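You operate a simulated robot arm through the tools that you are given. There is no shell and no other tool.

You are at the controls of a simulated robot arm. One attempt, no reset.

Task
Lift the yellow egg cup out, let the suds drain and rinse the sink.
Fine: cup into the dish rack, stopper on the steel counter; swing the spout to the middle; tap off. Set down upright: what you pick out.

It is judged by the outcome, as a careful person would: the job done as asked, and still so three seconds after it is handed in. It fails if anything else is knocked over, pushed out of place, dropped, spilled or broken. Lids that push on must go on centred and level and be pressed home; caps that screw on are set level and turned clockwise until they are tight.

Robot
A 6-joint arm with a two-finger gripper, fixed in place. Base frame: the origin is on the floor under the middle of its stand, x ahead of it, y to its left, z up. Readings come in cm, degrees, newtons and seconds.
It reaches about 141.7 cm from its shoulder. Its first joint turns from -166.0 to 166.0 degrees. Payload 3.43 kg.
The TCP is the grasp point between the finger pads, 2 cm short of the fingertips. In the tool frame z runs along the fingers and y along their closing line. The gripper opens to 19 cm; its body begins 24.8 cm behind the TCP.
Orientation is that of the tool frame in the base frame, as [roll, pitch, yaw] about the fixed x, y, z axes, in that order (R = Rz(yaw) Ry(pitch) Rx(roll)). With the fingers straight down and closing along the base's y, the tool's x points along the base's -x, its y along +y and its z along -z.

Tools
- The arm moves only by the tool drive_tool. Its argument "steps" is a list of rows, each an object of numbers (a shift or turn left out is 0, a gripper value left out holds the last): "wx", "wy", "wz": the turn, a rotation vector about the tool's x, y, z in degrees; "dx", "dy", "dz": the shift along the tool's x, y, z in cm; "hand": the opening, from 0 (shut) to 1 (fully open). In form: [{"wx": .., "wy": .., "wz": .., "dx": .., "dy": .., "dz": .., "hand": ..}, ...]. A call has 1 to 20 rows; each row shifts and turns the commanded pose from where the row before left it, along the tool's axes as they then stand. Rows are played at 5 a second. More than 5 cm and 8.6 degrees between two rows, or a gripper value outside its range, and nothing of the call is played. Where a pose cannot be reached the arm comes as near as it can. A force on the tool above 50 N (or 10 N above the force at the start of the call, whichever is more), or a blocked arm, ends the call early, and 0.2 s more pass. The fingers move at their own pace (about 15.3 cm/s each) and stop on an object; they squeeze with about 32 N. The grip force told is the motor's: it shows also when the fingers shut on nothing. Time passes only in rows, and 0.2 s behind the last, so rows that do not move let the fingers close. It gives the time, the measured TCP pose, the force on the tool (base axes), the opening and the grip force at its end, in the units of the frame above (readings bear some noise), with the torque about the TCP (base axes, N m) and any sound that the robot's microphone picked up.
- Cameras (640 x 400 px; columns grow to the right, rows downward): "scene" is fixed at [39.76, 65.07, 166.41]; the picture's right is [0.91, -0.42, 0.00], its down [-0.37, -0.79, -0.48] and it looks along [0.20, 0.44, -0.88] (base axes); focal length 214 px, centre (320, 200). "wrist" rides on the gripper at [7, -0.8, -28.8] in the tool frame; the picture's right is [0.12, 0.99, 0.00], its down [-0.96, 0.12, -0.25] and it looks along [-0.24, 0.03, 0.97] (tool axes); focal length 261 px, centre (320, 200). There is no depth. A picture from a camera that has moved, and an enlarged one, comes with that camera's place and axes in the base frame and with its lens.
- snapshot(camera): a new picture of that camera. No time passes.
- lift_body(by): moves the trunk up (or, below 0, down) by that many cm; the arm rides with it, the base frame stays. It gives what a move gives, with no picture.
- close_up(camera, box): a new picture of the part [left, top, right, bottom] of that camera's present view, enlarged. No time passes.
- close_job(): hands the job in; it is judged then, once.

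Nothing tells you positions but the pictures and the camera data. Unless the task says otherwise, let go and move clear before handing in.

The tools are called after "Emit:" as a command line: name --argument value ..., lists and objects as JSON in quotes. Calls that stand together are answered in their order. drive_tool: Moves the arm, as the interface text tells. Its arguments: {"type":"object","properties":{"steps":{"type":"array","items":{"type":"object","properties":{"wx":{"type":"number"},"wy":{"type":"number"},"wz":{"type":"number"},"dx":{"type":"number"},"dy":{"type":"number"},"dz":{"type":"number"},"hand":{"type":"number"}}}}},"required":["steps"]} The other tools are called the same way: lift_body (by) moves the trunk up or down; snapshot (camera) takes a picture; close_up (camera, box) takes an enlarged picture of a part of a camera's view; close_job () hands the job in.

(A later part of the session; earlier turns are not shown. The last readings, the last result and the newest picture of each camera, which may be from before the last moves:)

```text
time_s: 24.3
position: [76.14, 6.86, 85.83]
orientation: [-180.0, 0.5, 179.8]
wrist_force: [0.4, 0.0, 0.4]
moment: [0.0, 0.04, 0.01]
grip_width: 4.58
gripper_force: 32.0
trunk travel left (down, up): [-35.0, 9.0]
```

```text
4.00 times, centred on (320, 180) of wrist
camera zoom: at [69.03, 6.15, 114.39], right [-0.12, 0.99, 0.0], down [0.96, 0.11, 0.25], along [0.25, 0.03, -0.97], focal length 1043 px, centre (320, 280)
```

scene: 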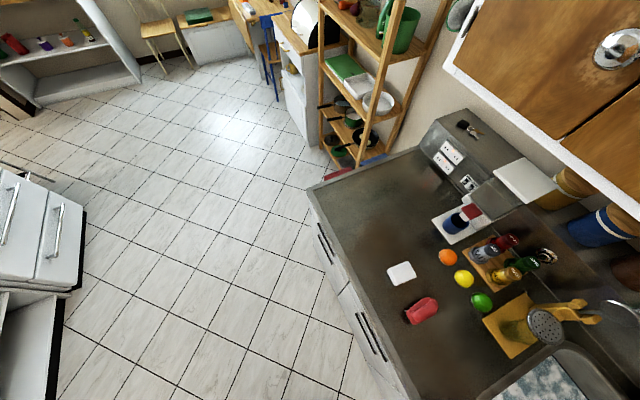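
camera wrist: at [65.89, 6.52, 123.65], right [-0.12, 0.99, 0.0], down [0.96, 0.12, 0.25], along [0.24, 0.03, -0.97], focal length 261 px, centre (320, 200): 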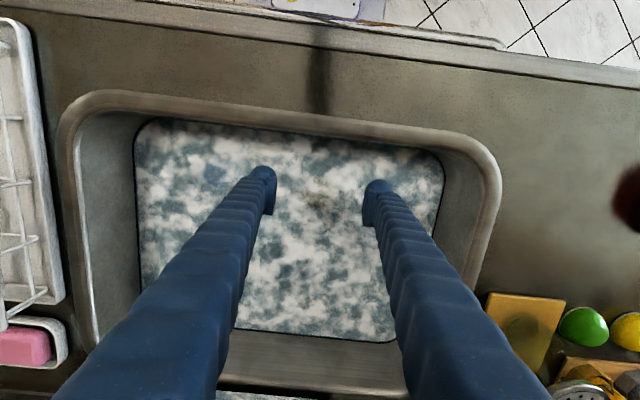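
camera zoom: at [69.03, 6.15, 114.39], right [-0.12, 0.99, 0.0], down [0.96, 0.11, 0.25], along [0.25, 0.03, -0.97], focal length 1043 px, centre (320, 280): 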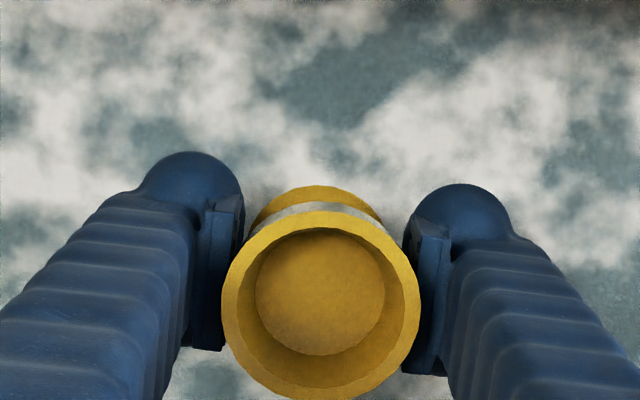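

The cup is clear of the water and held firmly at 4.58 cm. Before carrying it, I'll take an enlarged look at its foot to judge how it will sit on the rack wires.

Emit:
close_up --camera "wrist" --box '[295, 165, 359, 205]'

Emit:
drive_tool --steps '[{"dz": -2}, {"dz": -3}, {"dz": -3}, {"dz": -3}, {"dz": -3}, {"dz": -3}, {"dz": -3}]'

Emit:
snapshot --camera "wrist"

```text
10.00 times, centred on (327, 185) of wrist
camera zoom: at [69.03, 6.15, 114.39], right [-0.12, 0.99, 0.0], down [0.96, 0.11, 0.25], along [0.25, 0.03, -0.97], focal length 2606 px, centre (250, 350)
```

zoom: 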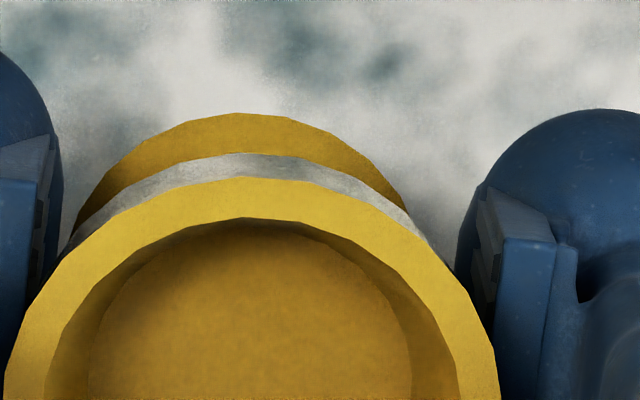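

```text
time_s: 25.9
position: [75.91, 7.07, 105.82]
orientation: [-180.0, 0.4, -180.0]
wrist_force: [0.0, 0.1, -0.9]
moment: [0.0, -0.03, -0.02]
grip_width: 4.58
gripper_force: 32.0
trunk travel left (down, up): [-35.0, 9.0]
```

```text
taken
camera wrist: at [68.74, 6.13, 134.41], right [-0.12, 0.99, 0.0], down [0.96, 0.11, 0.25], along [0.25, 0.03, -0.97], focal length 261 px, centre (320, 200)
```

wrist: 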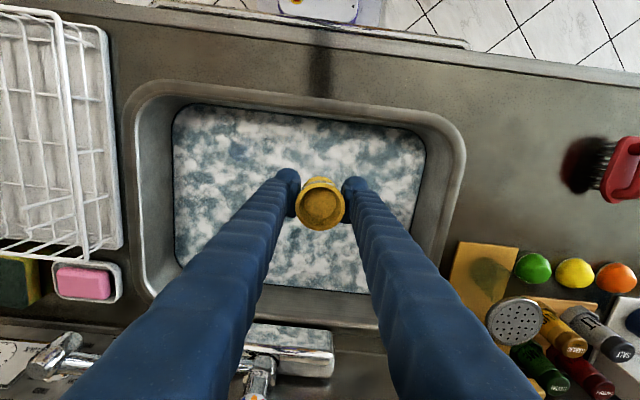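

The cup's foot is about 4.3 cm across, just over the wire spacing. I'll carry it across to the rack at a safe height, at moderate speed.

Emit:
drive_tool --steps '[{"dy": -1.5, "dx": 0.2, "dz": -1}, {"dy": -2.5, "dx": 0.5}, {"dy": -3.3, "dx": 0.55}, {"dy": -3.3, "dx": 0.55}, {"dy": -3.3, "dx": 0.55}, {"dy": -3.3, "dx": 0.55}, {"dy": -3.3, "dx": 0.55}, {"dy": -3.3, "dx": 0.55}, {"dy": -3.3, "dx": 0.55}, {"dy": -3.3, "dx": 0.55}, {"dy": -3.3, "dx": 0.55}, {"dy": -3.3, "dx": 0.55}, {"dy": -3.3, "dx": 0.55}, {"dy": -2.5, "dx": 0.5}, {"dy": -2.0, "dx": 0.4}, {"dy": -1.2, "dx": 0.2}]'

Emit:
snapshot --camera "wrist"

Emit:
close_up --camera "wrist" --box '[230, 80, 410, 240]'

```text
time_s: 29.3
position: [68.03, -39.03, 106.71]
orientation: [180.0, 0.4, -180.0]
wrist_force: [-0.8, 0.1, -1.1]
moment: [0.03, -0.05, 0.0]
grip_width: 4.56
gripper_force: 31.8
trunk travel left (down, up): [-35.0, 9.0]
```

```text
taken
camera wrist: at [60.97, -39.92, 135.18], right [-0.12, 0.99, 0.0], down [0.96, 0.11, 0.25], along [0.25, 0.03, -0.97], focal length 261 px, centre (320, 200)
```

wrist: 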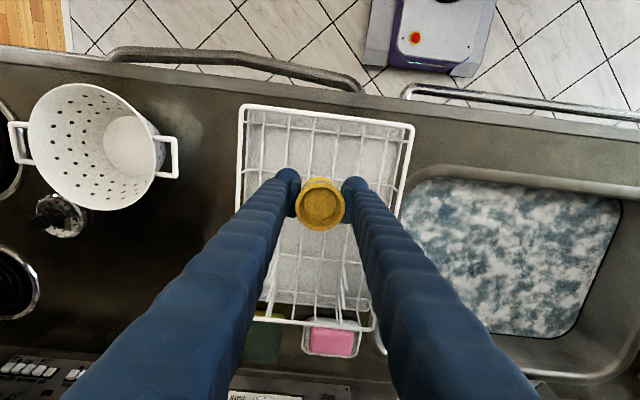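

```text
2.50 times, centred on (320, 160) of wrist
camera zoom: at [60.97, -39.92, 135.18], right [-0.12, 0.99, 0.0], down [0.96, 0.11, 0.25], along [0.25, 0.03, -0.97], focal length 652 px, centre (320, 300)
```

zoom: 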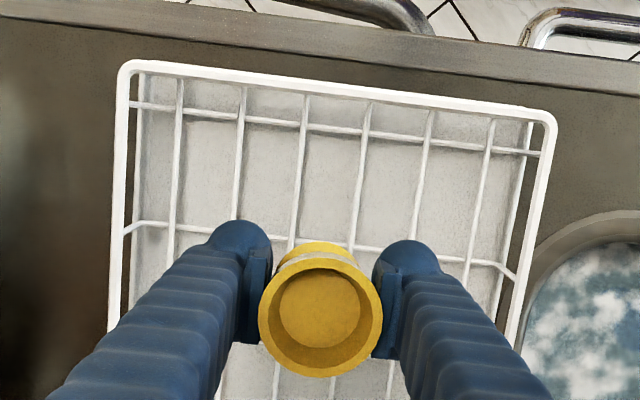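

Emit:
close_up --camera "wrist" --box '[280, 110, 360, 180]'

Emit:
close_up --camera "wrist" --box '[270, 220, 360, 280]'

```text
5.71 times, centred on (320, 145) of wrist
camera zoom: at [60.97, -39.92, 135.18], right [-0.12, 0.99, 0.0], down [0.96, 0.11, 0.25], along [0.25, 0.03, -0.97], focal length 1489 px, centre (320, 514)
```

zoom: 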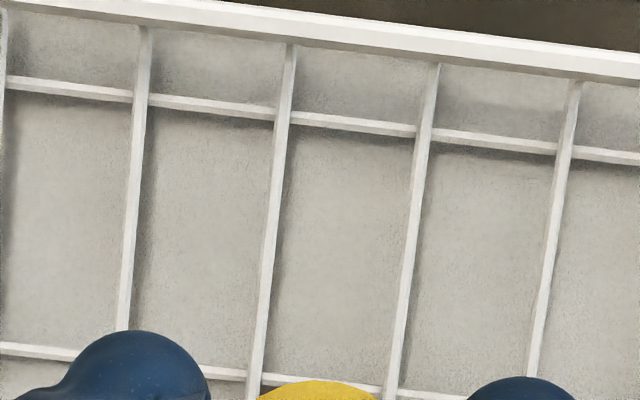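

```text
6.67 times, centred on (315, 250) of wrist
camera zoom: at [60.97, -39.92, 135.18], right [-0.12, 0.99, 0.0], down [0.96, 0.11, 0.25], along [0.25, 0.03, -0.97], focal length 1738 px, centre (353, -133)
```

zoom: 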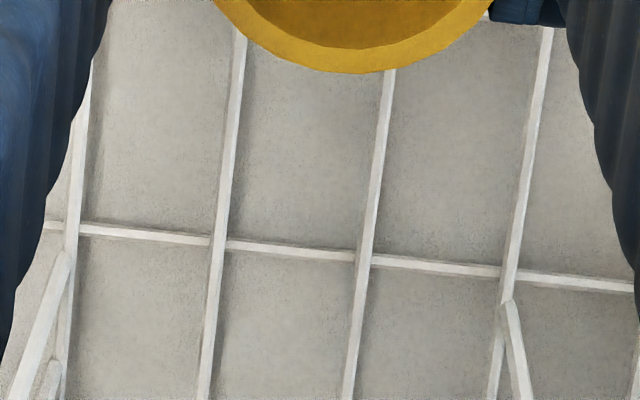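

The long wires lie on top of the cross wires. My cup sits almost centred between the wires at y≈-41 and y≈-37, over the cross wire at x≈68. I'll nudge it 0.2 cm and lower it.

Emit:
drive_tool --steps '[{"dy": 0.2, "dz": 1.5}, {"dz": 2.5}, {"dz": 2.5}, {"dz": 2}, {"dz": 1}, {"dz": 0.7}, {"dz": 0.5}]'

Emit:
close_up --camera "wrist" --box '[250, 100, 390, 240]'

```text
time_s: 30.9
position: [68.26, -38.83, 96.02]
orientation: [180.0, 0.5, 179.9]
wrist_force: [0.5, 0.3, -0.5]
moment: [0.02, 0.01, -0.02]
grip_width: 4.54
gripper_force: 32.4
trunk travel left (down, up): [-35.0, 9.0]
```

```text
2.86 times, centred on (320, 170) of wrist
camera zoom: at [61.07, -39.7, 124.55], right [-0.12, 0.99, 0.0], down [0.96, 0.11, 0.25], along [0.25, 0.03, -0.97], focal length 745 px, centre (320, 286)
```

zoom: 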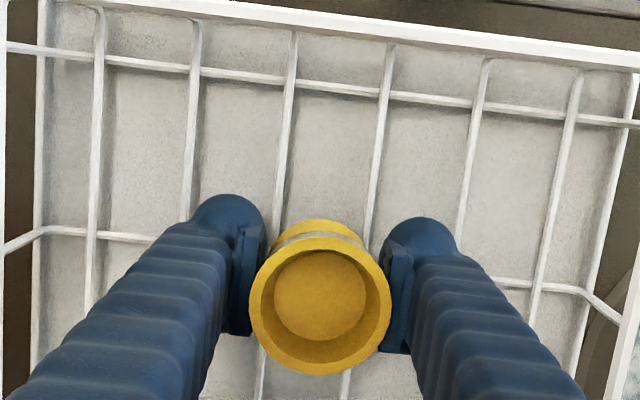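

The wire floor comes out at z≈92, so contact should come near TCP z≈94.5. I'll lower in fine steps while watching the force.

Emit:
drive_tool --steps '[{"dz": 0.4}, {"dz": 0.3}, {"dz": 0.3}]'

Emit:
drive_tool --steps '[{"dz": 0.2}, {"dz": 0.2}]'

```text
time_s: 31.7
position: [68.25, -38.84, 95.13]
orientation: [-180.0, 0.5, 180.0]
wrist_force: [0.1, 1.6, 8.5]
moment: [0.07, 0.15, 0.0]
grip_width: 4.55
gripper_force: 31.7
trunk travel left (down, up): [-35.0, 9.0]
```

```text
time_s: 32.3
position: [68.11, -38.84, 95.16]
orientation: [-179.8, 0.7, 179.8]
wrist_force: [-0.7, 4.7, 50.7]
moment: [0.93, 0.37, -0.02]
grip_width: 4.57
gripper_force: 32.1
trunk travel left (down, up): [-35.0, 9.0]
```

The foot has met the wires at TCP z≈95.15, and I'm now pressing a bit too hard. I'll ease back up and then release gently.

Emit:
drive_tool --steps '[{"dz": -0.15}, {"dz": -0.15}, {}]'

```text
time_s: 33.1
position: [68.1, -38.87, 95.23]
orientation: [-179.9, 0.6, -179.9]
wrist_force: [10.2, -3.9, 39.2]
moment: [0.34, 0.06, -0.16]
grip_width: 4.57
gripper_force: 32.1
trunk travel left (down, up): [-35.0, 9.0]
```

Emit:
drive_tool --steps '[{"dz": -0.15}, {"dz": -0.1}, {}]'

Emit:
close_up --camera "wrist" --box '[250, 100, 390, 240]'

```text
time_s: 33.9
position: [68.03, -38.78, 95.16]
orientation: [-180.0, 0.3, -180.0]
wrist_force: [4.0, -4.9, 17.9]
moment: [-0.17, 0.01, 0.21]
grip_width: 4.58
gripper_force: 32.0
trunk travel left (down, up): [-35.0, 9.0]
```

```text
2.86 times, centred on (320, 170) of wrist
camera zoom: at [60.92, -39.62, 123.71], right [-0.12, 0.99, 0.0], down [0.96, 0.11, 0.25], along [0.25, 0.03, -0.97], focal length 745 px, centre (320, 286)
```

zoom: 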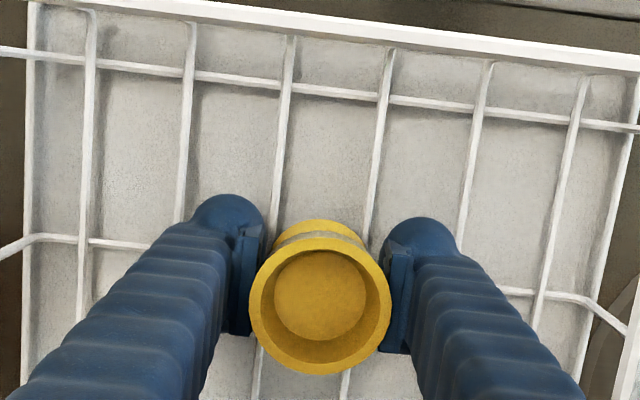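

Emit:
drive_tool --steps '[{"dz": -0.1}, {}]'

Emit:
drive_tool --steps '[{"hand": 0.235}, {"hand": 0.245}, {"hand": 0.255}, {"hand": 0.27}, {"hand": 0.3}]'

Emit:
close_up --camera "wrist" --box '[250, 100, 390, 240]'

```text
time_s: 34.5
position: [68.05, -38.76, 95.08]
orientation: [179.9, 0.3, 179.9]
wrist_force: [-0.3, 0.4, 0.4]
moment: [-0.05, 0.01, 0.0]
grip_width: 4.58
gripper_force: 32.4
trunk travel left (down, up): [-35.0, 9.0]
```

```text
time_s: 35.7
position: [68.16, -38.78, 95.35]
orientation: [180.0, 0.4, 179.9]
wrist_force: [-0.1, 0.3, -0.5]
moment: [0.03, 0.03, 0.04]
grip_width: 5.69
gripper_force: 0.0
trunk travel left (down, up): [-35.0, 9.0]
```

```text
2.86 times, centred on (320, 170) of wrist
camera zoom: at [61.03, -39.65, 123.85], right [-0.12, 0.99, 0.0], down [0.96, 0.11, 0.25], along [0.25, 0.03, -0.97], focal length 745 px, centre (320, 286)
```

zoom: 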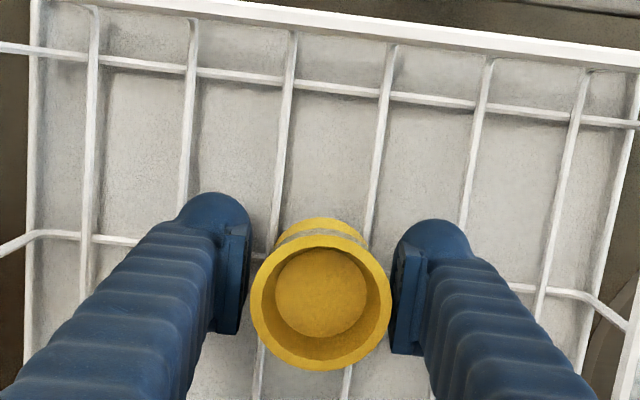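

The cup stands on its own with no lean. I'll open wider and rise straight up.

Emit:
drive_tool --steps '[{"hand": 0.36}, {"hand": 0.42}, {"hand": 0.42}, {"dz": -1}, {"dz": -2}, {"dz": -3}, {"dz": -3}, {"dz": -3}, {"dz": -2}]'

Emit:
close_up --camera "wrist" --box '[250, 100, 390, 240]'

Emit:
snapshot --camera "wrist"

```text
time_s: 37.7
position: [68.13, -38.78, 109.31]
orientation: [-180.0, 0.4, -180.0]
wrist_force: [-0.1, -0.2, -0.1]
moment: [0.01, 0.01, -0.01]
grip_width: 7.97
gripper_force: 0.1
trunk travel left (down, up): [-35.0, 9.0]
```

```text
2.86 times, centred on (320, 170) of wrist
camera zoom: at [60.9, -39.68, 137.86], right [-0.12, 0.99, 0.0], down [0.96, 0.11, 0.25], along [0.25, 0.03, -0.97], focal length 745 px, centre (320, 286)
```

zoom: 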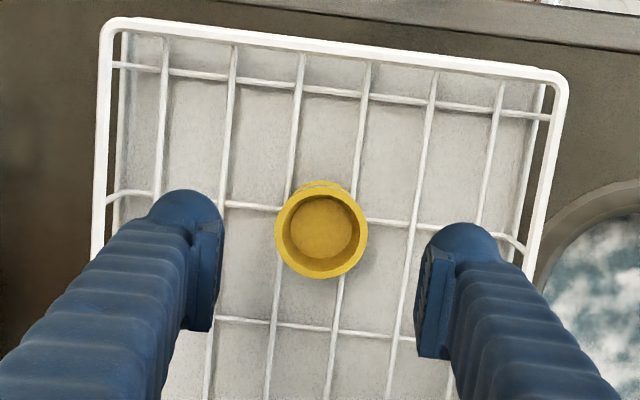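

```text
taken
camera wrist: at [60.9, -39.68, 137.86], right [-0.12, 0.99, 0.0], down [0.96, 0.11, 0.25], along [0.25, 0.03, -0.97], focal length 261 px, centre (320, 200)
```

wrist: 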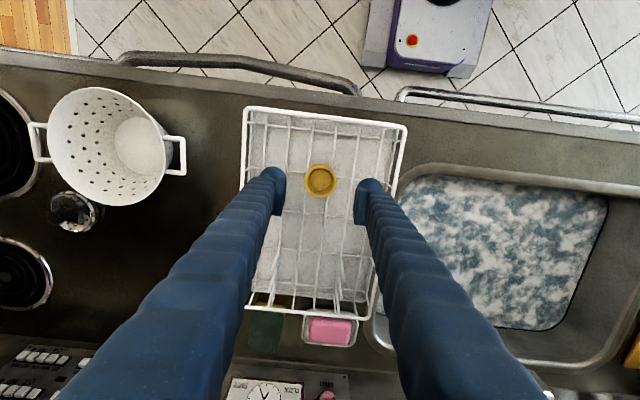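

The egg cup is standing upright in the dish rack. Next is the stopper, so I'll go over the sink's back half and look at the dark round patch.

Emit:
drive_tool --steps '[{"dx": -1.6, "dy": 4}, {"dx": -1.6, "dy": 4}, {"dx": -1.6, "dy": 4}, {"dx": -1.6, "dy": 4}, {"dx": -1.6, "dy": 4}, {"dx": -1.6, "dy": 4}, {"dx": -1.6, "dy": 4}, {"dx": -1.6, "dy": 4}, {"dx": -1.6, "dy": 4}, {"dx": -1.6, "dy": 3.8}, {"dz": 4, "hand": 0.8}, {"dz": 4}, {"dz": 3}]'

Emit:
snapshot --camera "wrist"

Emit:
close_up --camera "wrist" --box '[250, 150, 390, 240]'

Emit:
close_up --camera "wrist" --box '[300, 170, 364, 210]'

```text
time_s: 40.5
position: [84.21, 1.03, 98.41]
orientation: [180.0, 0.4, 179.9]
wrist_force: [-1.3, 0.3, -0.1]
moment: [-0.04, 0.07, -0.02]
grip_width: 15.22
gripper_force: 0.0
trunk travel left (down, up): [-35.0, 9.0]
```

```text
taken
camera wrist: at [77.15, 0.2, 126.83], right [-0.12, 0.99, 0.0], down [0.96, 0.11, 0.25], along [0.25, 0.03, -0.97], focal length 261 px, centre (320, 200)
```

wrist: 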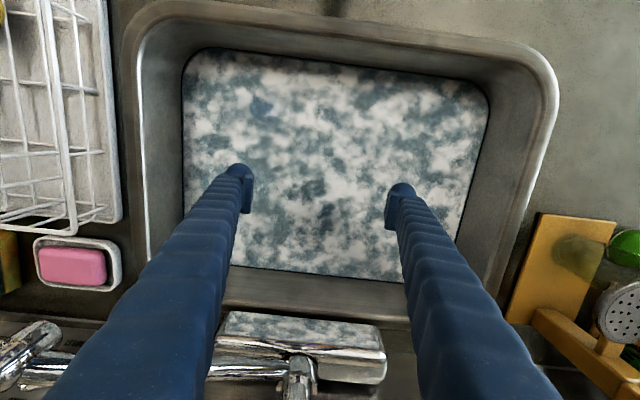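

```text
4.44 times, centred on (320, 195) of wrist
camera zoom: at [77.15, 0.2, 126.83], right [-0.12, 0.99, 0.0], down [0.96, 0.11, 0.25], along [0.25, 0.03, -0.97], focal length 1158 px, centre (320, 222)
```

zoom: 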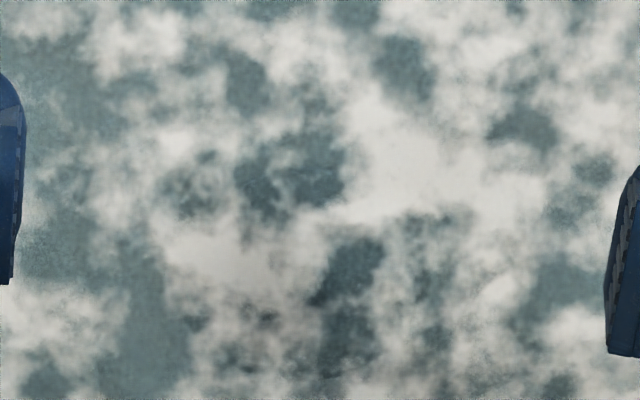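

```text
10.00 times, centred on (332, 190) of wrist
camera zoom: at [77.15, 0.2, 126.83], right [-0.12, 0.99, 0.0], down [0.96, 0.11, 0.25], along [0.25, 0.03, -0.97], focal length 2606 px, centre (200, 300)
```

zoom: 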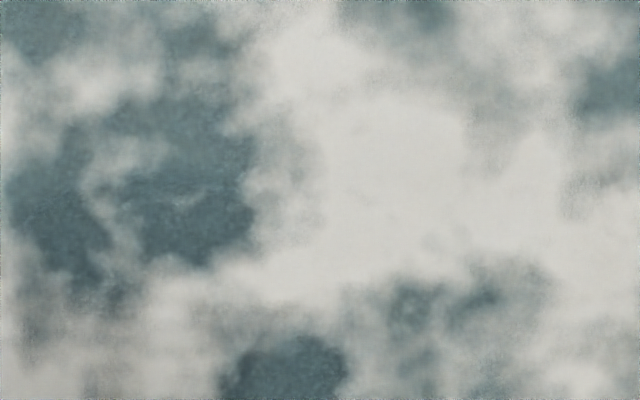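

The dark patch looks partly like the gripper's own shadow, so the stopper isn't pinned down yet. I'll lower the camera over the basin and scan the thin spots in the suds.

Emit:
drive_tool --steps '[{"dx": 1, "dy": 0.7, "dz": 3, "hand": 1.0}, {"dx": 1, "dy": 0.7, "dz": 3}, {"dx": 1, "dy": 0.6, "dz": 3}, {"dz": 3}, {"dz": 2}]'

Emit:
snapshot --camera "wrist"

Emit:
close_up --camera "wrist" --box '[230, 160, 330, 222]'

Emit:
close_up --camera "wrist" --box '[310, 160, 410, 222]'

Emit:
close_up --camera "wrist" --box '[230, 220, 330, 282]'

Emit:
close_up --camera "wrist" --box '[310, 220, 410, 282]'

```text
time_s: 41.7
position: [81.27, 3.04, 84.3]
orientation: [180.0, 0.4, 179.9]
wrist_force: [0.2, 0.4, 0.3]
moment: [-0.03, 0.01, 0.03]
grip_width: 19.02
gripper_force: 0.1
trunk travel left (down, up): [-35.0, 9.0]
```

```text
taken
camera wrist: at [74.22, 2.15, 112.82], right [-0.12, 0.99, 0.0], down [0.96, 0.11, 0.25], along [0.25, 0.03, -0.97], focal length 261 px, centre (320, 200)
```

wrist: 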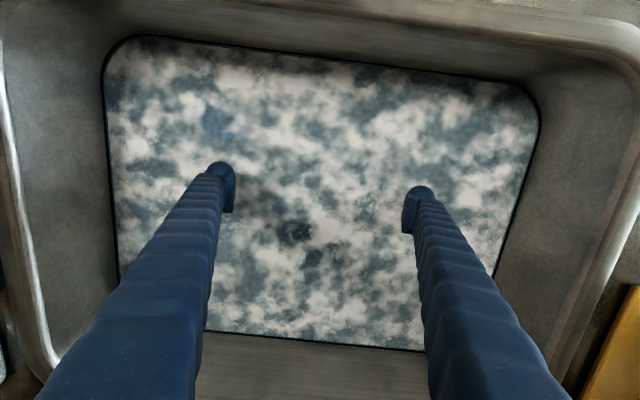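

```text
6.40 times, centred on (280, 191) of wrist
camera zoom: at [74.22, 2.15, 112.82], right [-0.12, 0.99, 0.0], down [0.96, 0.11, 0.25], along [0.25, 0.03, -0.97], focal length 1668 px, centre (576, 258)
```

zoom: 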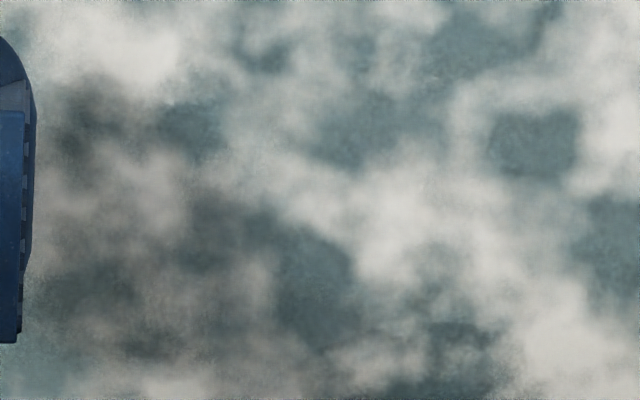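

```text
6.40 times, centred on (360, 191) of wrist
camera zoom: at [74.22, 2.15, 112.82], right [-0.12, 0.99, 0.0], down [0.96, 0.11, 0.25], along [0.25, 0.03, -0.97], focal length 1668 px, centre (64, 258)
```

zoom: 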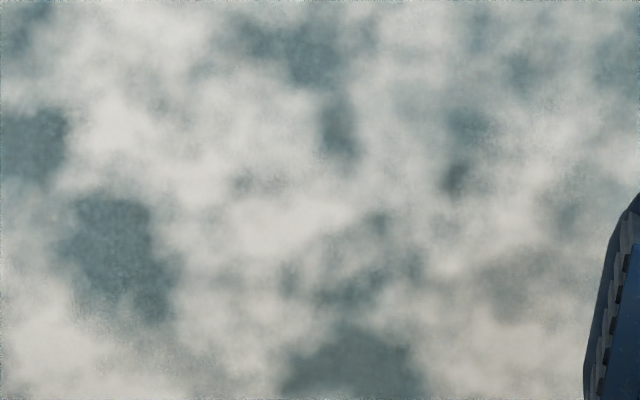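

```text
6.40 times, centred on (280, 251) of wrist
camera zoom: at [74.22, 2.15, 112.82], right [-0.12, 0.99, 0.0], down [0.96, 0.11, 0.25], along [0.25, 0.03, -0.97], focal length 1668 px, centre (576, -126)
```

zoom: 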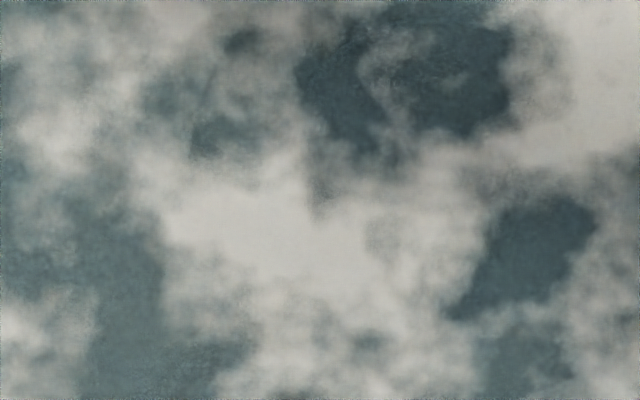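

```text
6.40 times, centred on (360, 251) of wrist
camera zoom: at [74.22, 2.15, 112.82], right [-0.12, 0.99, 0.0], down [0.96, 0.11, 0.25], along [0.25, 0.03, -0.97], focal length 1668 px, centre (64, -126)
```

zoom: 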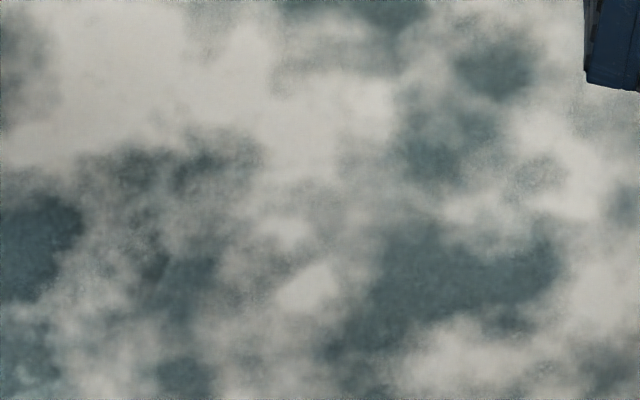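

Those grey areas shift with the arm, so they are its shadow and not the stopper. I'll move the arm aside to the right, close the fingers for a clear view, and look at the sink obliquely.

Emit:
drive_tool --steps '[{"dz": -4.7, "hand": 0.3}, {"dz": -4.7}, {"dz": -4.7}, {"dz": -4.7}, {"dz": -4.7}, {"dz": -4.5, "hand": 0.0}, {"dy": 4.5, "dx": 1.4}, {"dy": 4.5, "dx": 1.4}, {"dy": 4.5, "dx": 1.4}, {"dy": 4.5, "dx": 1.4}, {"dy": 4.5, "dx": 1.4}, {"dy": 4.5, "dx": 1.4}, {"dy": 4.5, "dx": 1.4}, {"dy": 4.5, "dx": 1.4}]'

Emit:
snapshot --camera "wrist"

Emit:
close_up --camera "wrist" --box '[70, 140, 290, 290]'

```text
time_s: 44.7
position: [69.87, 39.08, 112.25]
orientation: [180.0, 0.4, 179.9]
wrist_force: [-0.4, 0.4, 0.2]
moment: [-0.07, -0.02, 0.01]
grip_width: 0.0
gripper_force: 31.9
trunk travel left (down, up): [-35.0, 9.0]
```

```text
taken
camera wrist: at [62.79, 38.23, 140.8], right [-0.12, 0.99, 0.0], down [0.96, 0.11, 0.25], along [0.25, 0.03, -0.97], focal length 261 px, centre (320, 200)
```

wrist: 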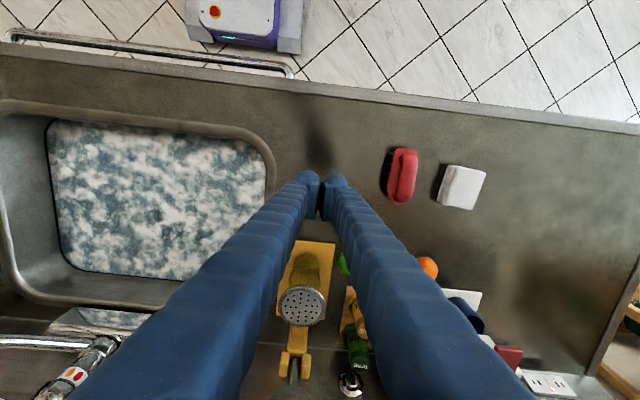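

```text
2.67 times, centred on (180, 215) of wrist
camera zoom: at [62.79, 38.23, 140.8], right [-0.12, 0.99, 0.0], down [0.96, 0.11, 0.25], along [0.25, 0.03, -0.97], focal length 695 px, centre (693, 160)
```

zoom: 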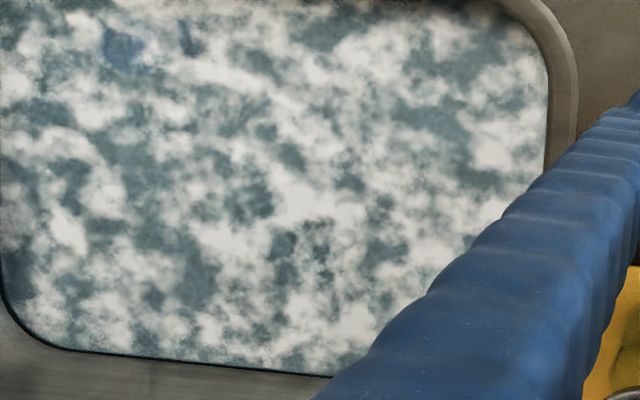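

Emit:
close_up --camera "wrist" --box '[120, 180, 200, 230]'

Emit:
close_up --camera "wrist" --box '[120, 215, 200, 265]'

Emit:
close_up --camera "wrist" --box '[60, 180, 140, 230]'

Emit:
close_up --camera "wrist" --box '[60, 220, 140, 270]'

Emit:
close_up --camera "wrist" --box '[170, 150, 250, 200]'

Emit:
close_up --camera "wrist" --box '[110, 135, 190, 185]'

```text
8.00 times, centred on (160, 205) of wrist
camera zoom: at [62.79, 38.23, 140.8], right [-0.12, 0.99, 0.0], down [0.96, 0.11, 0.25], along [0.25, 0.03, -0.97], focal length 2085 px, centre (1600, 160)
```

zoom: 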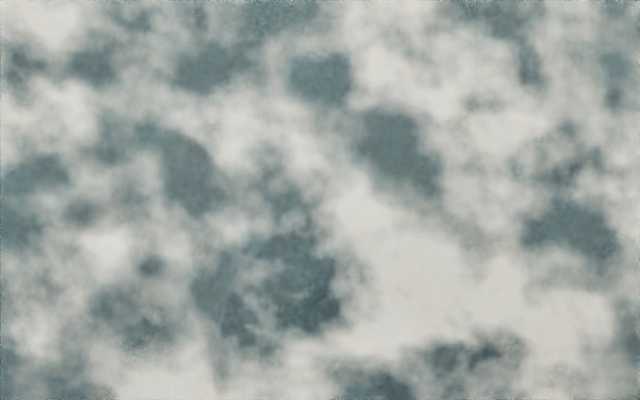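

```text
8.00 times, centred on (160, 240) of wrist
camera zoom: at [62.79, 38.23, 140.8], right [-0.12, 0.99, 0.0], down [0.96, 0.11, 0.25], along [0.25, 0.03, -0.97], focal length 2085 px, centre (1600, -120)
```

zoom: 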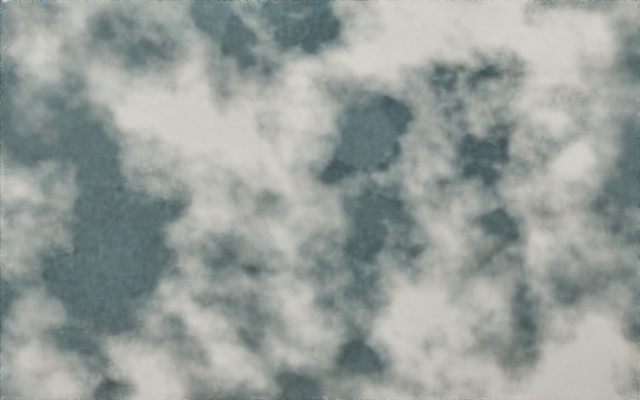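

```text
8.00 times, centred on (100, 205) of wrist
camera zoom: at [62.79, 38.23, 140.8], right [-0.12, 0.99, 0.0], down [0.96, 0.11, 0.25], along [0.25, 0.03, -0.97], focal length 2085 px, centre (2080, 160)
```

zoom: 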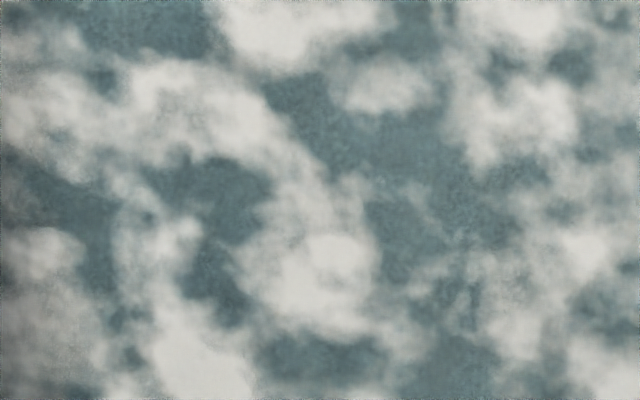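

```text
8.00 times, centred on (100, 245) of wrist
camera zoom: at [62.79, 38.23, 140.8], right [-0.12, 0.99, 0.0], down [0.96, 0.11, 0.25], along [0.25, 0.03, -0.97], focal length 2085 px, centre (2080, -160)
```

zoom: 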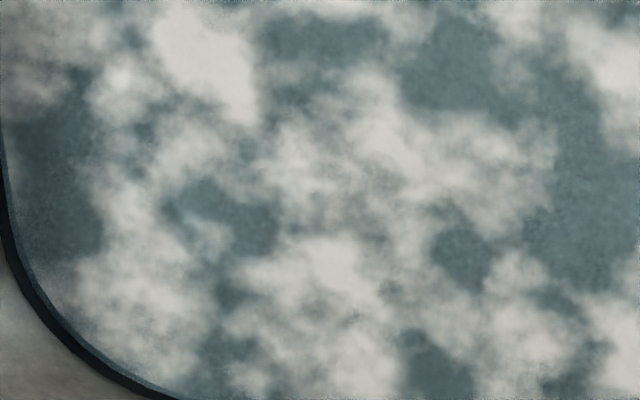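

```text
8.00 times, centred on (210, 175) of wrist
camera zoom: at [62.79, 38.23, 140.8], right [-0.12, 0.99, 0.0], down [0.96, 0.11, 0.25], along [0.25, 0.03, -0.97], focal length 2085 px, centre (1200, 400)
```

zoom: 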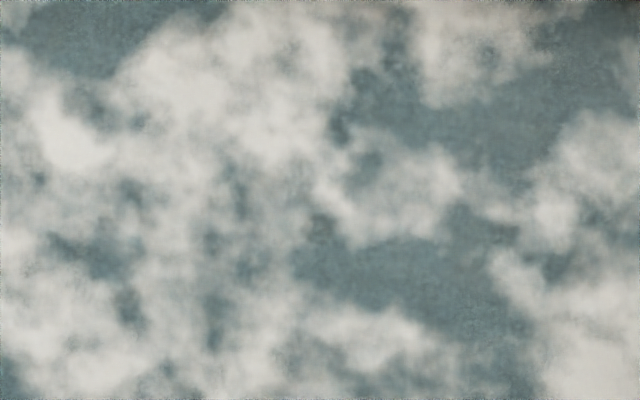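

```text
8.00 times, centred on (150, 160) of wrist
camera zoom: at [62.79, 38.23, 140.8], right [-0.12, 0.99, 0.0], down [0.96, 0.11, 0.25], along [0.25, 0.03, -0.97], focal length 2085 px, centre (1680, 520)
```

zoom: 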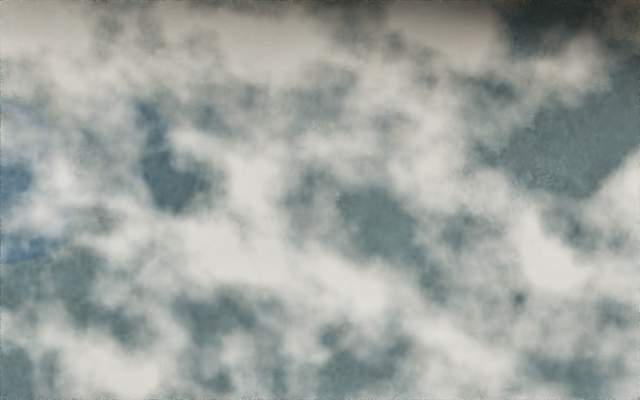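

From this side a set of darker specks stands out around (93.8, 2), possibly the stopper seen through thin suds. I'll zoom in further there.

Emit:
close_up --camera "wrist" --box '[155, 220, 190, 242]'

Emit:
close_up --camera "wrist" --box '[155, 235, 190, 257]'

Emit:
close_up --camera "wrist" --box '[140, 200, 175, 222]'

```text
16.00 times, centred on (172, 231) of wrist
camera zoom: at [62.79, 38.23, 140.8], right [-0.12, 0.99, 0.0], down [0.96, 0.11, 0.25], along [0.25, 0.03, -0.97], focal length 4170 px, centre (2680, -296)
```

zoom: 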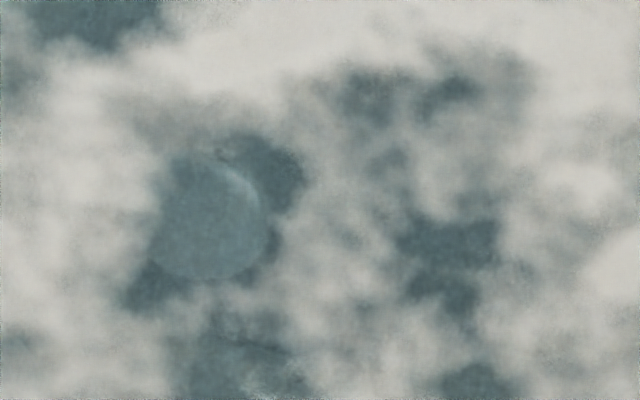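

```text
16.00 times, centred on (172, 246) of wrist
camera zoom: at [62.79, 38.23, 140.8], right [-0.12, 0.99, 0.0], down [0.96, 0.11, 0.25], along [0.25, 0.03, -0.97], focal length 4170 px, centre (2680, -536)
```

zoom: 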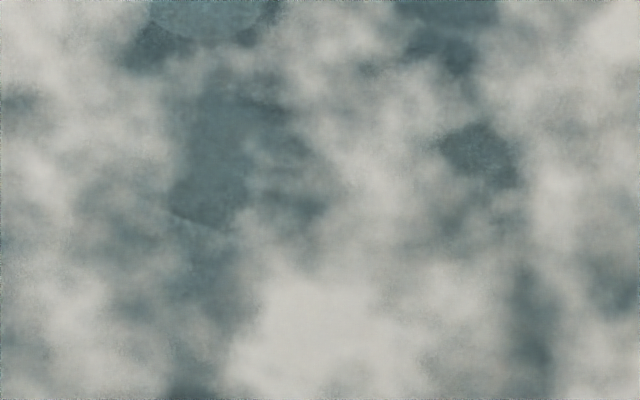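

```text
16.00 times, centred on (158, 211) of wrist
camera zoom: at [62.79, 38.23, 140.8], right [-0.12, 0.99, 0.0], down [0.96, 0.11, 0.25], along [0.25, 0.03, -0.97], focal length 4170 px, centre (2920, 24)
```

zoom: 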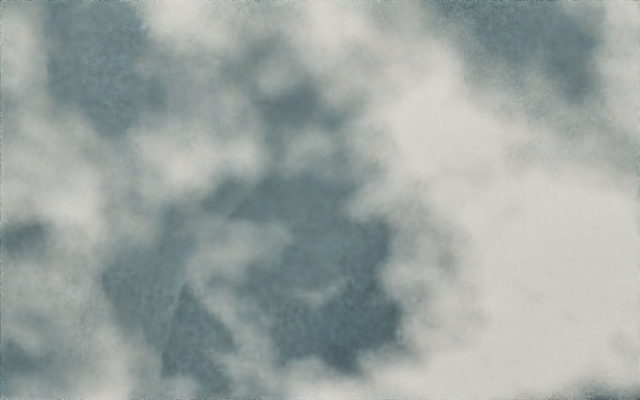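

A round knob about 2 cm across shows through the thin patch, sitting on a dark disc. That is the stopper, at roughly (92.8, 1). I'll shift the camera sideways to triangulate it.

Emit:
drive_tool --steps '[{"dy": -4}, {"dy": -4}, {"dy": -4}, {"dy": -2}]'

Emit:
snapshot --camera "wrist"

Emit:
close_up --camera "wrist" --box '[200, 220, 240, 245]'

Emit:
close_up --camera "wrist" --box '[190, 205, 254, 245]'

```text
time_s: 45.7
position: [69.9, 24.93, 112.35]
orientation: [180.0, 0.3, -180.0]
wrist_force: [0.0, -0.2, -0.5]
moment: [0.08, -0.01, 0.03]
grip_width: 0.0
gripper_force: 32.5
trunk travel left (down, up): [-35.0, 9.0]
```

```text
taken
camera wrist: at [62.76, 24.14, 140.91], right [-0.12, 0.99, 0.0], down [0.96, 0.12, 0.25], along [0.25, 0.03, -0.97], focal length 261 px, centre (320, 200)
```

wrist: 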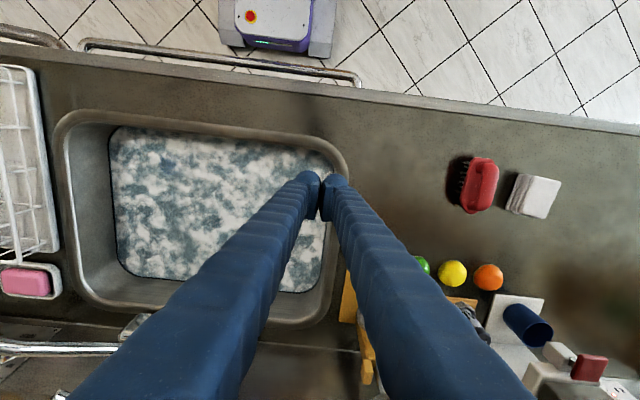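

```text
16.00 times, centred on (220, 232) of wrist
camera zoom: at [62.76, 24.14, 140.91], right [-0.12, 0.99, 0.0], down [0.96, 0.12, 0.25], along [0.25, 0.03, -0.97], focal length 4170 px, centre (1920, -320)
```

zoom: 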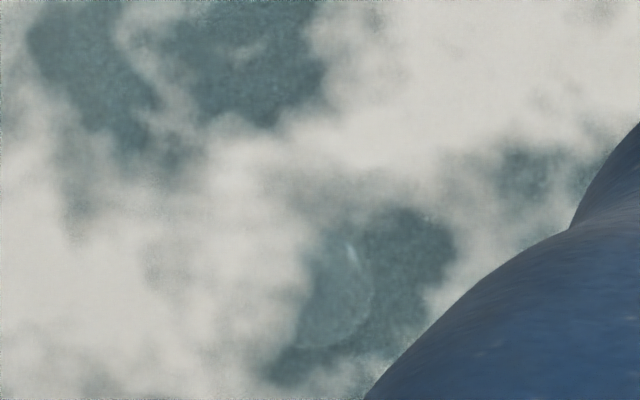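

```text
10.00 times, centred on (222, 225) of wrist
camera zoom: at [62.76, 24.14, 140.91], right [-0.12, 0.99, 0.0], down [0.96, 0.12, 0.25], along [0.25, 0.03, -0.97], focal length 2606 px, centre (1300, -50)
```

zoom: 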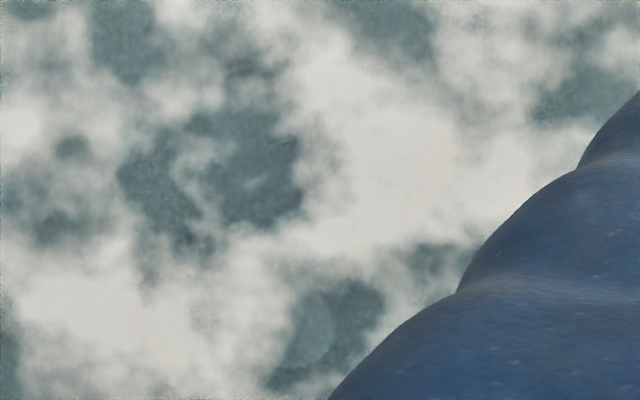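

The knob centre triangulates to about (92.7, 1.05, 76.7) with a radius near 1 cm. I'll go over it, part the fingers to about 6 cm, and check the alignment and the clearance to the tap.

Emit:
drive_tool --steps '[{"dx": -2.85, "dy": -3.0, "hand": 0.32}, {"dx": -2.85, "dy": -3.0}, {"dx": -2.85, "dy": -3.0}, {"dx": -2.85, "dy": -3.0}, {"dx": -2.85, "dy": -3.0}, {"dx": -2.85, "dy": -3.0}, {"dx": -2.85, "dy": -3.0}, {"dx": -2.85, "dy": -2.88}, {"dz": 4}, {"dz": 4}, {"dz": 4}]'

Emit:
snapshot --camera "wrist"

Emit:
close_up --camera "wrist" --box '[280, 150, 360, 200]'

```text
time_s: 48.1
position: [92.92, 1.07, 100.45]
orientation: [180.0, 0.3, 180.0]
wrist_force: [-0.4, 0.1, 0.0]
moment: [0.06, 0.04, -0.03]
grip_width: 6.08
gripper_force: 0.0
trunk travel left (down, up): [-35.0, 9.0]
```

```text
taken
camera wrist: at [85.83, 0.17, 128.92], right [-0.12, 0.99, 0.0], down [0.96, 0.11, 0.25], along [0.25, 0.03, -0.97], focal length 261 px, centre (320, 200)
```

wrist: 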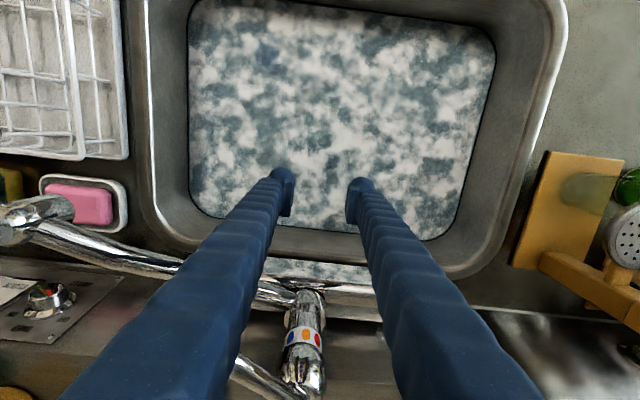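

```text
8.00 times, centred on (320, 175) of wrist
camera zoom: at [85.83, 0.17, 128.92], right [-0.12, 0.99, 0.0], down [0.96, 0.11, 0.25], along [0.25, 0.03, -0.97], focal length 2085 px, centre (320, 400)
```

zoom: 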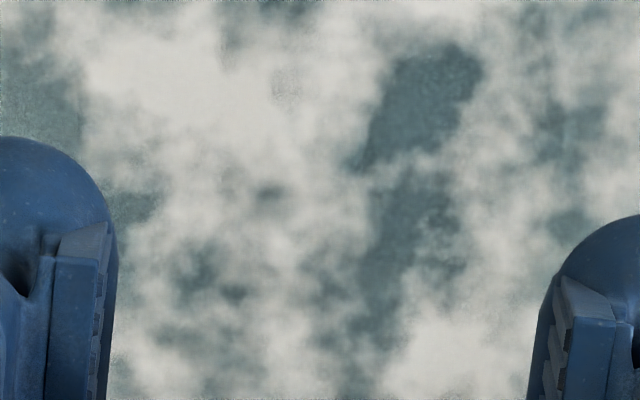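

The spout tip and the lever stand quite tall (z≈114) and close to where the hand must go down. I'll turn the gripper about 38° clockwise so it lines up parallel to the spout and keeps clear of both, then check.

Emit:
drive_tool --steps '[{"wz": 7.5}, {"wz": 7.5}, {"wz": 7.5}, {"wz": 7.5}, {"wz": 7.5}, {}]'

Emit:
snapshot --camera "wrist"

Emit:
close_up --camera "wrist" --box '[240, 130, 400, 230]'

```text
time_s: 49.5
position: [92.88, 1.03, 100.53]
orientation: [179.8, 0.2, 142.4]
wrist_force: [-0.3, -0.3, -0.1]
moment: [-0.02, -0.02, 0.02]
grip_width: 6.07
gripper_force: 0.0
trunk travel left (down, up): [-35.0, 9.0]
```

```text
taken
camera wrist: at [86.62, 4.71, 129.01], right [0.51, 0.86, 0.0], down [0.83, -0.5, 0.25], along [0.22, -0.13, -0.97], focal length 261 px, centre (320, 200)
```

wrist: 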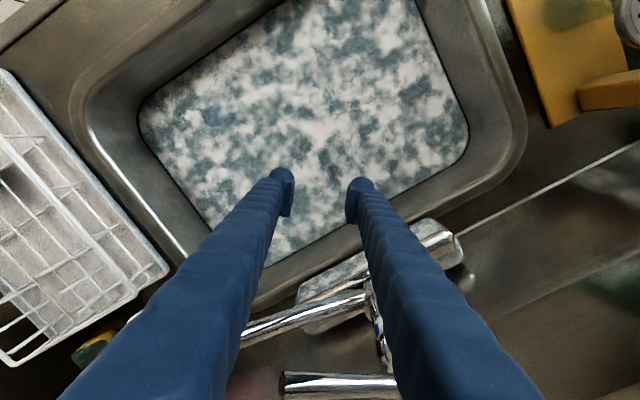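

```text
4.00 times, centred on (320, 180) of wrist
camera zoom: at [86.62, 4.71, 129.01], right [0.51, 0.86, 0.0], down [0.83, -0.5, 0.25], along [0.22, -0.13, -0.97], focal length 1043 px, centre (320, 280)
```

zoom: 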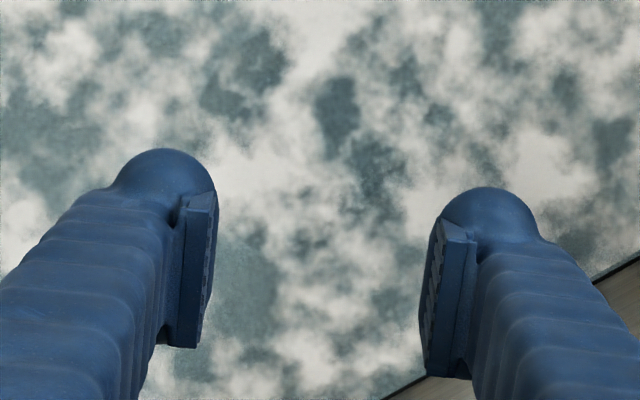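

Emit:
close_up --camera "wrist" --box '[300, 150, 348, 180]'

Emit:
close_up --camera "wrist" --box '[230, 280, 470, 400]'

```text
13.33 times, centred on (324, 165) of wrist
camera zoom: at [86.62, 4.71, 129.01], right [0.51, 0.86, 0.0], down [0.83, -0.5, 0.25], along [0.22, -0.13, -0.97], focal length 3475 px, centre (267, 667)
```

zoom: 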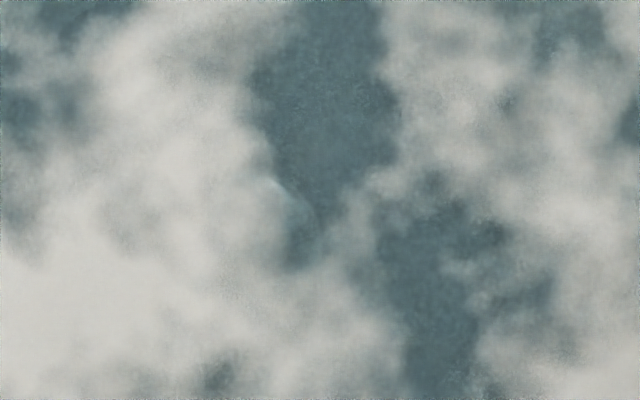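

```text
2.67 times, centred on (350, 340) of wrist
camera zoom: at [86.62, 4.71, 129.01], right [0.51, 0.86, 0.0], down [0.83, -0.5, 0.25], along [0.22, -0.13, -0.97], focal length 695 px, centre (240, -173)
```

zoom: 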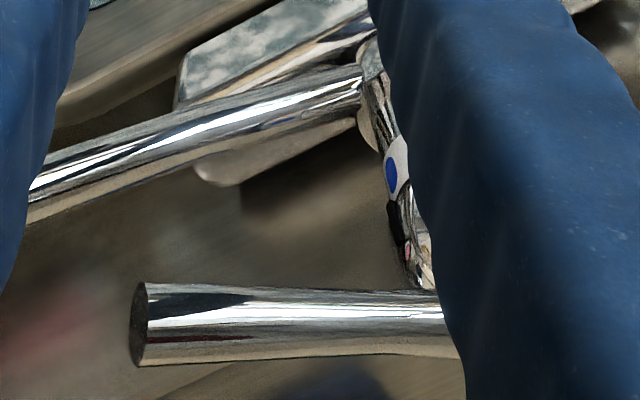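

I can see the edge of the round knob right where predicted, so the gripper is centred over it. The lever and spout stay about 10 cm behind the hand, so I'll lower the fingers around the knob.

Emit:
drive_tool --steps '[{"dz": 3}, {"dz": 3}, {"dz": 3}, {"dz": 3}]'

Emit:
snapshot --camera "wrist"

```text
time_s: 50.5
position: [92.99, 1.09, 88.54]
orientation: [179.8, 0.3, 142.5]
wrist_force: [-0.4, -0.2, -0.2]
moment: [-0.01, 0.03, 0.01]
grip_width: 6.09
gripper_force: 0.0
trunk travel left (down, up): [-35.0, 9.0]
```

```text
taken
camera wrist: at [86.67, 4.64, 117.0], right [0.51, 0.86, 0.0], down [0.83, -0.49, 0.25], along [0.22, -0.13, -0.97], focal length 261 px, centre (320, 200)
```

wrist: 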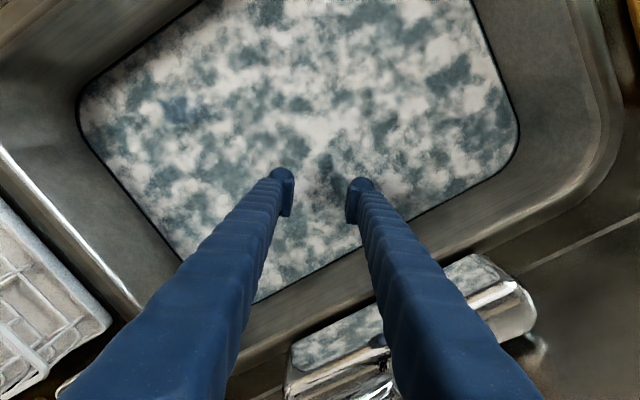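

Emit:
drive_tool --steps '[{"dz": 3}, {"dz": 2}, {"dz": 1.5}, {"dz": 1}]'

Emit:
close_up --camera "wrist" --box '[260, 140, 380, 215]'

```text
time_s: 51.5
position: [93.03, 1.06, 80.92]
orientation: [179.8, 0.3, 142.6]
wrist_force: [-0.9, -0.6, 1.1]
moment: [-0.02, 0.04, 0.0]
grip_width: 6.1
gripper_force: 0.1
trunk travel left (down, up): [-35.0, 9.0]
```

```text
5.33 times, centred on (320, 178) of wrist
camera zoom: at [86.7, 4.69, 109.52], right [0.51, 0.86, 0.0], down [0.83, -0.49, 0.25], along [0.22, -0.13, -0.97], focal length 1390 px, centre (320, 320)
```

zoom: 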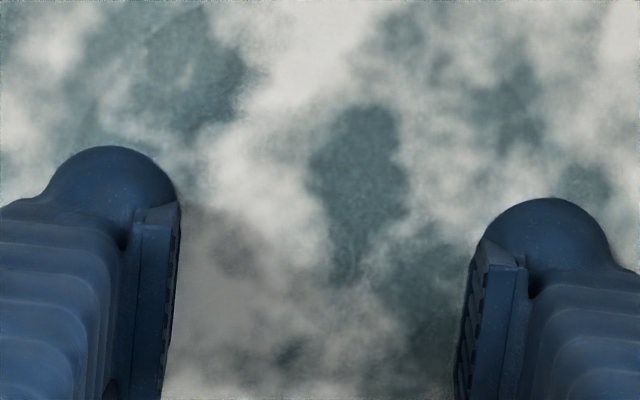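

Emit:
drive_tool --steps '[{"dx": 0.2, "dy": -0.15, "dz": 0.8}, {"dz": 0.8}, {"dz": 0.7}, {"dz": 0.5}, {"dz": 0.4}]'

```text
time_s: 52.7
position: [92.72, 1.07, 77.68]
orientation: [179.8, 0.3, 142.6]
wrist_force: [-0.4, -0.2, 0.0]
moment: [-0.02, 0.0, -0.01]
grip_width: 6.06
gripper_force: 0.0
trunk travel left (down, up): [-35.0, 9.0]
```

No contact at z=77.7, with the tips level with the lower half of the knob. I'll close now.

Emit:
drive_tool --steps '[{"hand": 0.22}, {"hand": 0.15}, {"hand": 0.1}, {"hand": 0.05}, {"hand": 0.0}, {"hand": 0.0}]'

```text
time_s: 54.1
position: [92.6, 1.04, 77.78]
orientation: [179.9, 0.4, 142.3]
wrist_force: [0.0, -0.2, 0.1]
moment: [-0.01, 0.01, -0.02]
grip_width: 2.2
gripper_force: 32.4
trunk travel left (down, up): [-35.0, 9.0]
```

The grip stopped at 2.2 cm on the knob. I'll pull straight up slowly.

Emit:
drive_tool --steps '[{"dz": -0.3}, {"dz": -0.3}, {"dz": -0.4}, {"dz": -0.5}]'

Emit:
snapshot --camera "wrist"

```text
time_s: 55.1
position: [92.55, 1.11, 79.19]
orientation: [179.7, 0.3, 142.5]
wrist_force: [0.0, 0.2, -0.8]
moment: [-0.01, 0.01, 0.03]
grip_width: 2.19
gripper_force: 31.9
trunk travel left (down, up): [-35.0, 9.0]
```

```text
taken
camera wrist: at [86.46, 4.71, 107.78], right [0.51, 0.86, 0.0], down [0.83, -0.49, 0.25], along [0.22, -0.13, -0.97], focal length 261 px, centre (320, 200)
```

wrist: 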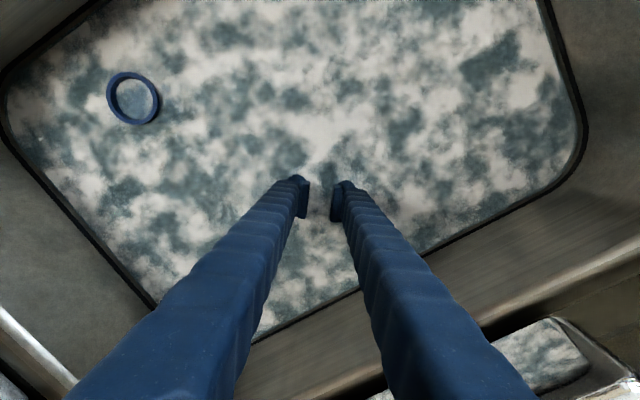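

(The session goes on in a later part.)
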